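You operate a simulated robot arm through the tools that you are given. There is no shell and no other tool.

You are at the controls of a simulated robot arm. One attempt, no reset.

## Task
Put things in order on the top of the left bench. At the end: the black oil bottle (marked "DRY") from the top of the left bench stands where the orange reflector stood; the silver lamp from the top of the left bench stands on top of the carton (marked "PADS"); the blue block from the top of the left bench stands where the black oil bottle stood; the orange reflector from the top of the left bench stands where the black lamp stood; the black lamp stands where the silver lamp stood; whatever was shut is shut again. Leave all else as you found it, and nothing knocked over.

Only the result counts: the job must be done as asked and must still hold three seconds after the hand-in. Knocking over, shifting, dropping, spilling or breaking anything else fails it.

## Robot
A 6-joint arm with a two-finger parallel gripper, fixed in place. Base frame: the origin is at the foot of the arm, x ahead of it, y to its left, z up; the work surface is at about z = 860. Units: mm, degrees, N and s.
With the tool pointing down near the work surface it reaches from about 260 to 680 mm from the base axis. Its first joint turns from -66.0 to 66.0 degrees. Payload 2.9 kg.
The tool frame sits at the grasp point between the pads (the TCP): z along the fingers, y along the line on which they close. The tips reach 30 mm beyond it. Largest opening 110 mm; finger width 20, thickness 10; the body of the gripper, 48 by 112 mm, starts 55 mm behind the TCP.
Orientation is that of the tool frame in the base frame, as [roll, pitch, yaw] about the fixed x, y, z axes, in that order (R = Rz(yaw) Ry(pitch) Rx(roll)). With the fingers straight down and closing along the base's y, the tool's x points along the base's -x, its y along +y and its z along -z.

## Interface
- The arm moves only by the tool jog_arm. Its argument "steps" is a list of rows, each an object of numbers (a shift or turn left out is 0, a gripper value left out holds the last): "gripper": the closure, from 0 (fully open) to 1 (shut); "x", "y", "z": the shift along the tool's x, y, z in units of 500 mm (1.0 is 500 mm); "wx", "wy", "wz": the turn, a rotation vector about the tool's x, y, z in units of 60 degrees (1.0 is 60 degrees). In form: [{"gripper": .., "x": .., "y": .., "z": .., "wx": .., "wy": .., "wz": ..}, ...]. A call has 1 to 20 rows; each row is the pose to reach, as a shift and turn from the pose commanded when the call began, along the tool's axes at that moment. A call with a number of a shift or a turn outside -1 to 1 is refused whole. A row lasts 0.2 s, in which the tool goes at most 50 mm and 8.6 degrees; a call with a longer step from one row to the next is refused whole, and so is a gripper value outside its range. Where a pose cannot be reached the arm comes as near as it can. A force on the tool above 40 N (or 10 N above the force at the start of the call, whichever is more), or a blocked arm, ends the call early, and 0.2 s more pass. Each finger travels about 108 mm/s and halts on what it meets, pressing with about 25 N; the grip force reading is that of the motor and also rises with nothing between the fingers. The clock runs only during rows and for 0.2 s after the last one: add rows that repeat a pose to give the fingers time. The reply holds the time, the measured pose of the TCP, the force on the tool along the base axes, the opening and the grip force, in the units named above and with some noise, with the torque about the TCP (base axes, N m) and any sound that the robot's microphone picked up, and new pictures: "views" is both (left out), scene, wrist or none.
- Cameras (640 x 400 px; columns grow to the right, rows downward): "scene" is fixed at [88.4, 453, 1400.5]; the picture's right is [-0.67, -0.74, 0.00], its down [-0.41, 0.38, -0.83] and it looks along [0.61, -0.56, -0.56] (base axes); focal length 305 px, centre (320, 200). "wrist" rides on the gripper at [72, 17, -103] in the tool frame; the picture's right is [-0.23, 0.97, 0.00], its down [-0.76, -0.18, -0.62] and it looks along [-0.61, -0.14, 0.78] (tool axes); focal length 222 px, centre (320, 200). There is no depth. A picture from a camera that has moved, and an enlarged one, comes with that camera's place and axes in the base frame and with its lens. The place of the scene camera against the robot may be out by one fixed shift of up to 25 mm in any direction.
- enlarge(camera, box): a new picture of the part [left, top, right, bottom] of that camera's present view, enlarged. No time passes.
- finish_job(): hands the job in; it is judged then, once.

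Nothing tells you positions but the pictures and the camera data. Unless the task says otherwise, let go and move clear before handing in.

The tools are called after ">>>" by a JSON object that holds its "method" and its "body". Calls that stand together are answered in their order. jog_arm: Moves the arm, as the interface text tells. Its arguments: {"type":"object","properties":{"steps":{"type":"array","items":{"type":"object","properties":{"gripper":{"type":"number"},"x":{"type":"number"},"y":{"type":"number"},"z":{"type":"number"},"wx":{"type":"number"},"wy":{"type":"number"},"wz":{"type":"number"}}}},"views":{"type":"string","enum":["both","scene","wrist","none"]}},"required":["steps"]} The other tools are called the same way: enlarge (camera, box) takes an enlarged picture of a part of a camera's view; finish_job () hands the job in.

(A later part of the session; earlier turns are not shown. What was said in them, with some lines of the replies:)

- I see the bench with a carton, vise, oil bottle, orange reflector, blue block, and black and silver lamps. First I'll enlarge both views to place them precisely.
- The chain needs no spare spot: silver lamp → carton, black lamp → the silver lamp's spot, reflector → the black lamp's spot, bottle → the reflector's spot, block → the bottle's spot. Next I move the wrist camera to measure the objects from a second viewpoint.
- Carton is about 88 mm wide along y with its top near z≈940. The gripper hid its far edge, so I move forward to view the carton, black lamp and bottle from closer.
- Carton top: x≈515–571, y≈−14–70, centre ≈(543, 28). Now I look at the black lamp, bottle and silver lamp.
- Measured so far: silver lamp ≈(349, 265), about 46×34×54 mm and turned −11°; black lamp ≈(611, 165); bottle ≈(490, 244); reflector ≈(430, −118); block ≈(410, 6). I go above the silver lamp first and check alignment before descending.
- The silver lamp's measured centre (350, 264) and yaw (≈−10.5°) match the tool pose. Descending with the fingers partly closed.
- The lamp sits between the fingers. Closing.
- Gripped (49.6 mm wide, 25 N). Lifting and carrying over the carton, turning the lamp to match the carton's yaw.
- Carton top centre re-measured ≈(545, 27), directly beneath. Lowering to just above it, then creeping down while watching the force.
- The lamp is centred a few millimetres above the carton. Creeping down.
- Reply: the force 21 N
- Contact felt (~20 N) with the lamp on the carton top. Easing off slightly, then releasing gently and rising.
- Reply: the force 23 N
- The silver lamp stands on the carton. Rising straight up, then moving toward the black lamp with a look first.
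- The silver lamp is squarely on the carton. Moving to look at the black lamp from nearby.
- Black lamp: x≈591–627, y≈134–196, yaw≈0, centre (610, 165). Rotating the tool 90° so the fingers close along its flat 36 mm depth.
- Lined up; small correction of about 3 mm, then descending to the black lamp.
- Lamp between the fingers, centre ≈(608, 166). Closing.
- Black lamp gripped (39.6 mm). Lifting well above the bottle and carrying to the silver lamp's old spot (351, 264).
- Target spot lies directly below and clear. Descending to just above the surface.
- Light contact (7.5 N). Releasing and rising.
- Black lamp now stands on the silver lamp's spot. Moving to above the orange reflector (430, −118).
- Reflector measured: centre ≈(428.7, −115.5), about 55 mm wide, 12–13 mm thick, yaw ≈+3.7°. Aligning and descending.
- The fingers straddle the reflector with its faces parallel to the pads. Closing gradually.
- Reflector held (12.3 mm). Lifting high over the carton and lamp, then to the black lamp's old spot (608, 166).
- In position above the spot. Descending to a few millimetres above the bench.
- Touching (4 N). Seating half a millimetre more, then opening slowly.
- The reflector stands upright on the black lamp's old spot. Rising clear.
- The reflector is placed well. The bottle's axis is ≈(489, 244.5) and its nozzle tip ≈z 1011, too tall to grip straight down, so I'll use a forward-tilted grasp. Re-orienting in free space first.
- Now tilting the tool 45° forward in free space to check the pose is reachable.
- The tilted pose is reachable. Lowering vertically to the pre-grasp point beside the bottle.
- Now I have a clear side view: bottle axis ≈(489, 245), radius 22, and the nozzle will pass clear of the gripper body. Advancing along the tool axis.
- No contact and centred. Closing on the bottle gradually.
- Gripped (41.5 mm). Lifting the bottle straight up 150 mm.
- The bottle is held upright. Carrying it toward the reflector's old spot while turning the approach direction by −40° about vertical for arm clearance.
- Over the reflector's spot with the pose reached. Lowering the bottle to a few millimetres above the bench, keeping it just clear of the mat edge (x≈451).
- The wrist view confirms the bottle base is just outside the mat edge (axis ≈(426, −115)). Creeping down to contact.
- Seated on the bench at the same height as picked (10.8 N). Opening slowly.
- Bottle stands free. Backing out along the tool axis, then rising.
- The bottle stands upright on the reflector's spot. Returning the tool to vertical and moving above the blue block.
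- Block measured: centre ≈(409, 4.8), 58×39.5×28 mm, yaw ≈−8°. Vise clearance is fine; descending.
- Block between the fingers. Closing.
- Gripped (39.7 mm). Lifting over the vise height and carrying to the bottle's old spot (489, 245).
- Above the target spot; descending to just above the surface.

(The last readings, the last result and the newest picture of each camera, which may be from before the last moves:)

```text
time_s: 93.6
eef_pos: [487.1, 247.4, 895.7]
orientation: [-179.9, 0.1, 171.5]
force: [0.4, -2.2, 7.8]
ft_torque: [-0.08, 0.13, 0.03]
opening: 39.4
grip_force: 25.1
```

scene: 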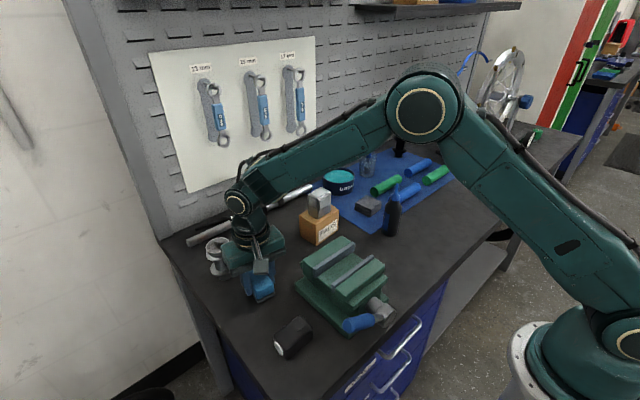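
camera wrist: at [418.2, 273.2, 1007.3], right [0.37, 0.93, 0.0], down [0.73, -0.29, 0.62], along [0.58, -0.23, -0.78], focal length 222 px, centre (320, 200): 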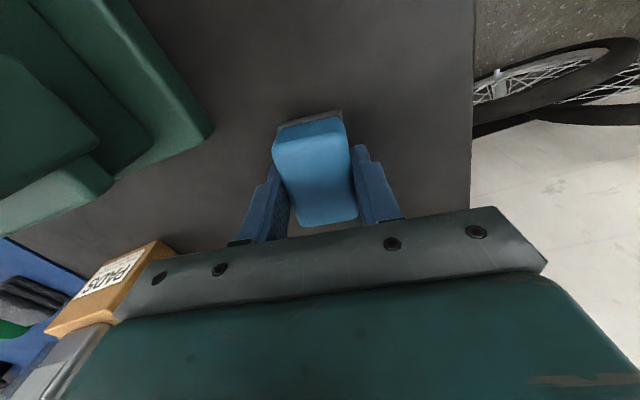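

Contact (7.8 N) with the block centred at ≈(489, 246). Releasing and rising.

>>> {"method": "jog_arm", "body": {"steps": [{"gripper": 0.6}, {"gripper": 0.5}, {"gripper": 0.42}, {"gripper": 0.35}, {"gripper": 0.35}], "views": "wrist"}}

>>> {"method": "jog_arm", "body": {"steps": [{"gripper": 0.35, "z": -0.02}, {"z": -0.08}, {"z": -0.16}, {"z": -0.25}, {"z": -0.34}, {"z": -0.42}, {"z": -0.42}], "views": "both"}}

>>> {"method": "enlarge", "body": {"camera": "scene", "box": [180, 180, 420, 370]}}

>>> {"method": "enlarge", "body": {"camera": "wrist", "box": [230, 40, 430, 200]}}

```text
time_s: 94.8
eef_pos: [486.9, 246.9, 894.6]
orientation: [180.0, 0.1, 171.6]
force: [0.4, 0.0, 0.1]
ft_torque: [-0.02, 0.03, 0.01]
opening: 71.4
grip_force: 0.0
camera wrist: at [418.1, 273.8, 997.4], right [0.37, 0.93, 0.0], down [0.73, -0.29, 0.62], along [0.58, -0.23, -0.78], focal length 222 px, centre (320, 200)
```

wrist: 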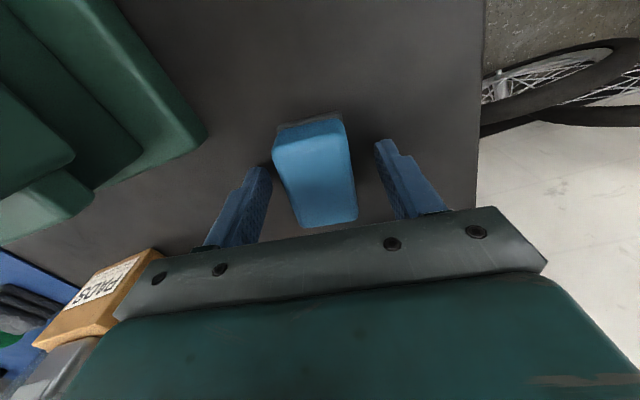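

```text
time_s: 96.4
eef_pos: [487.1, 246.3, 1103.6]
orientation: [180.0, 0.0, 171.7]
force: [0.5, -0.7, -0.3]
ft_torque: [-0.01, 0.04, 0.01]
opening: 71.6
grip_force: 0.0
camera wrist: at [417.7, 274.0, 1207.8], right [0.37, 0.93, 0.0], down [0.73, -0.29, 0.62], along [0.58, -0.23, -0.78], focal length 222 px, centre (320, 200)
```

scene: 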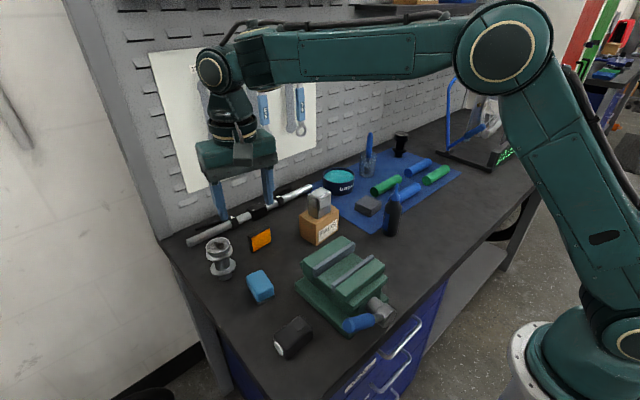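
wrist: 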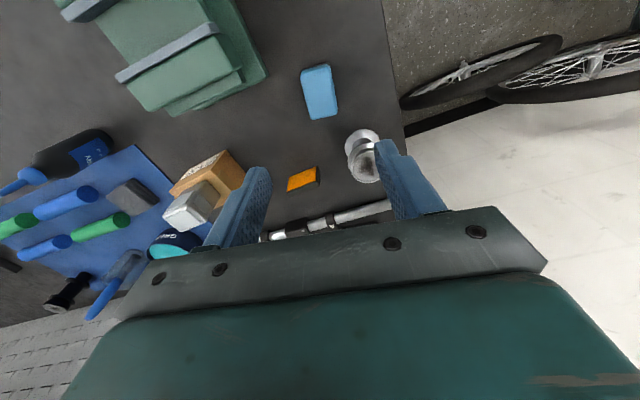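

```text
2.11 times, centred on (300, 275) of scene
camera zoom: at [88.4, 453.0, 1400.5], right [-0.67, -0.74, 0.0], down [-0.41, 0.38, -0.83], along [0.61, -0.56, -0.56], focal length 642 px, centre (362, 42)
```

zoom: 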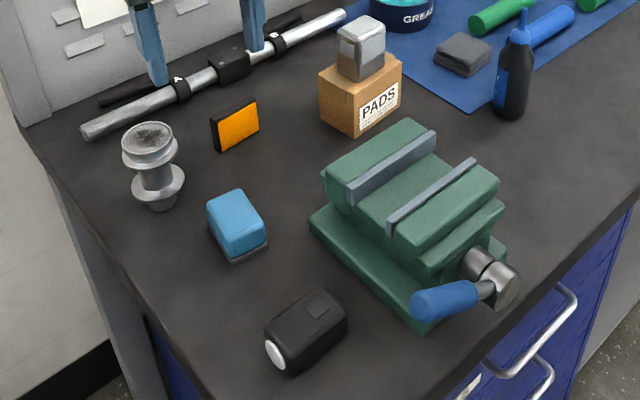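

```text
2.50 times, centred on (330, 120) of wrist
camera zoom: at [417.7, 274.0, 1207.8], right [0.37, 0.93, 0.0], down [0.73, -0.29, 0.62], along [0.58, -0.23, -0.78], focal length 555 px, centre (295, 400)
```

zoom: 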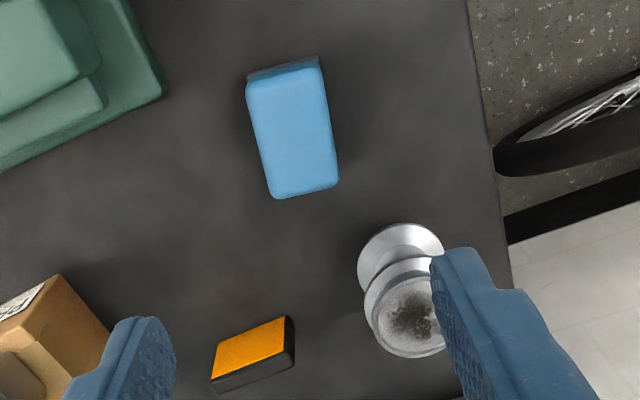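

All five items are in place: silver lamp on the carton, black lamp on the silver lamp's spot, reflector on the black lamp's spot, bottle on the reflector's spot and block on the bottle's spot. Everything stands upright, nothing else has moved and no drawer was opened. The gripper is empty and well clear, so I'm handing in.

>>> {"method": "finish_job", "body": {}}

```text
The job is handed in.
```

The job is handed in. Everything you listed on the left bench is in its new place, standing upright:

- **Silver lamp:** on top of the carton marked "PADS".
- **Black lamp:** where the silver lamp stood.
- **Orange reflector:** where the black lamp stood.
- **Black oil bottle ("DRY"):** where the reflector stood. I set it about 2–3 mm nearer the robot so its base stayed off the edge of the blue mat.
- **Blue block:** where the bottle stood.

I opened nothing, so there was nothing to shut again. In the final pictures the carton, vise and the silver piece at the left of the bench look just as they did at the start. I saw nothing else moved, knocked over or spilled. The gripper was empty and well above the bench at hand-in. I haven't been given a result from the judging.
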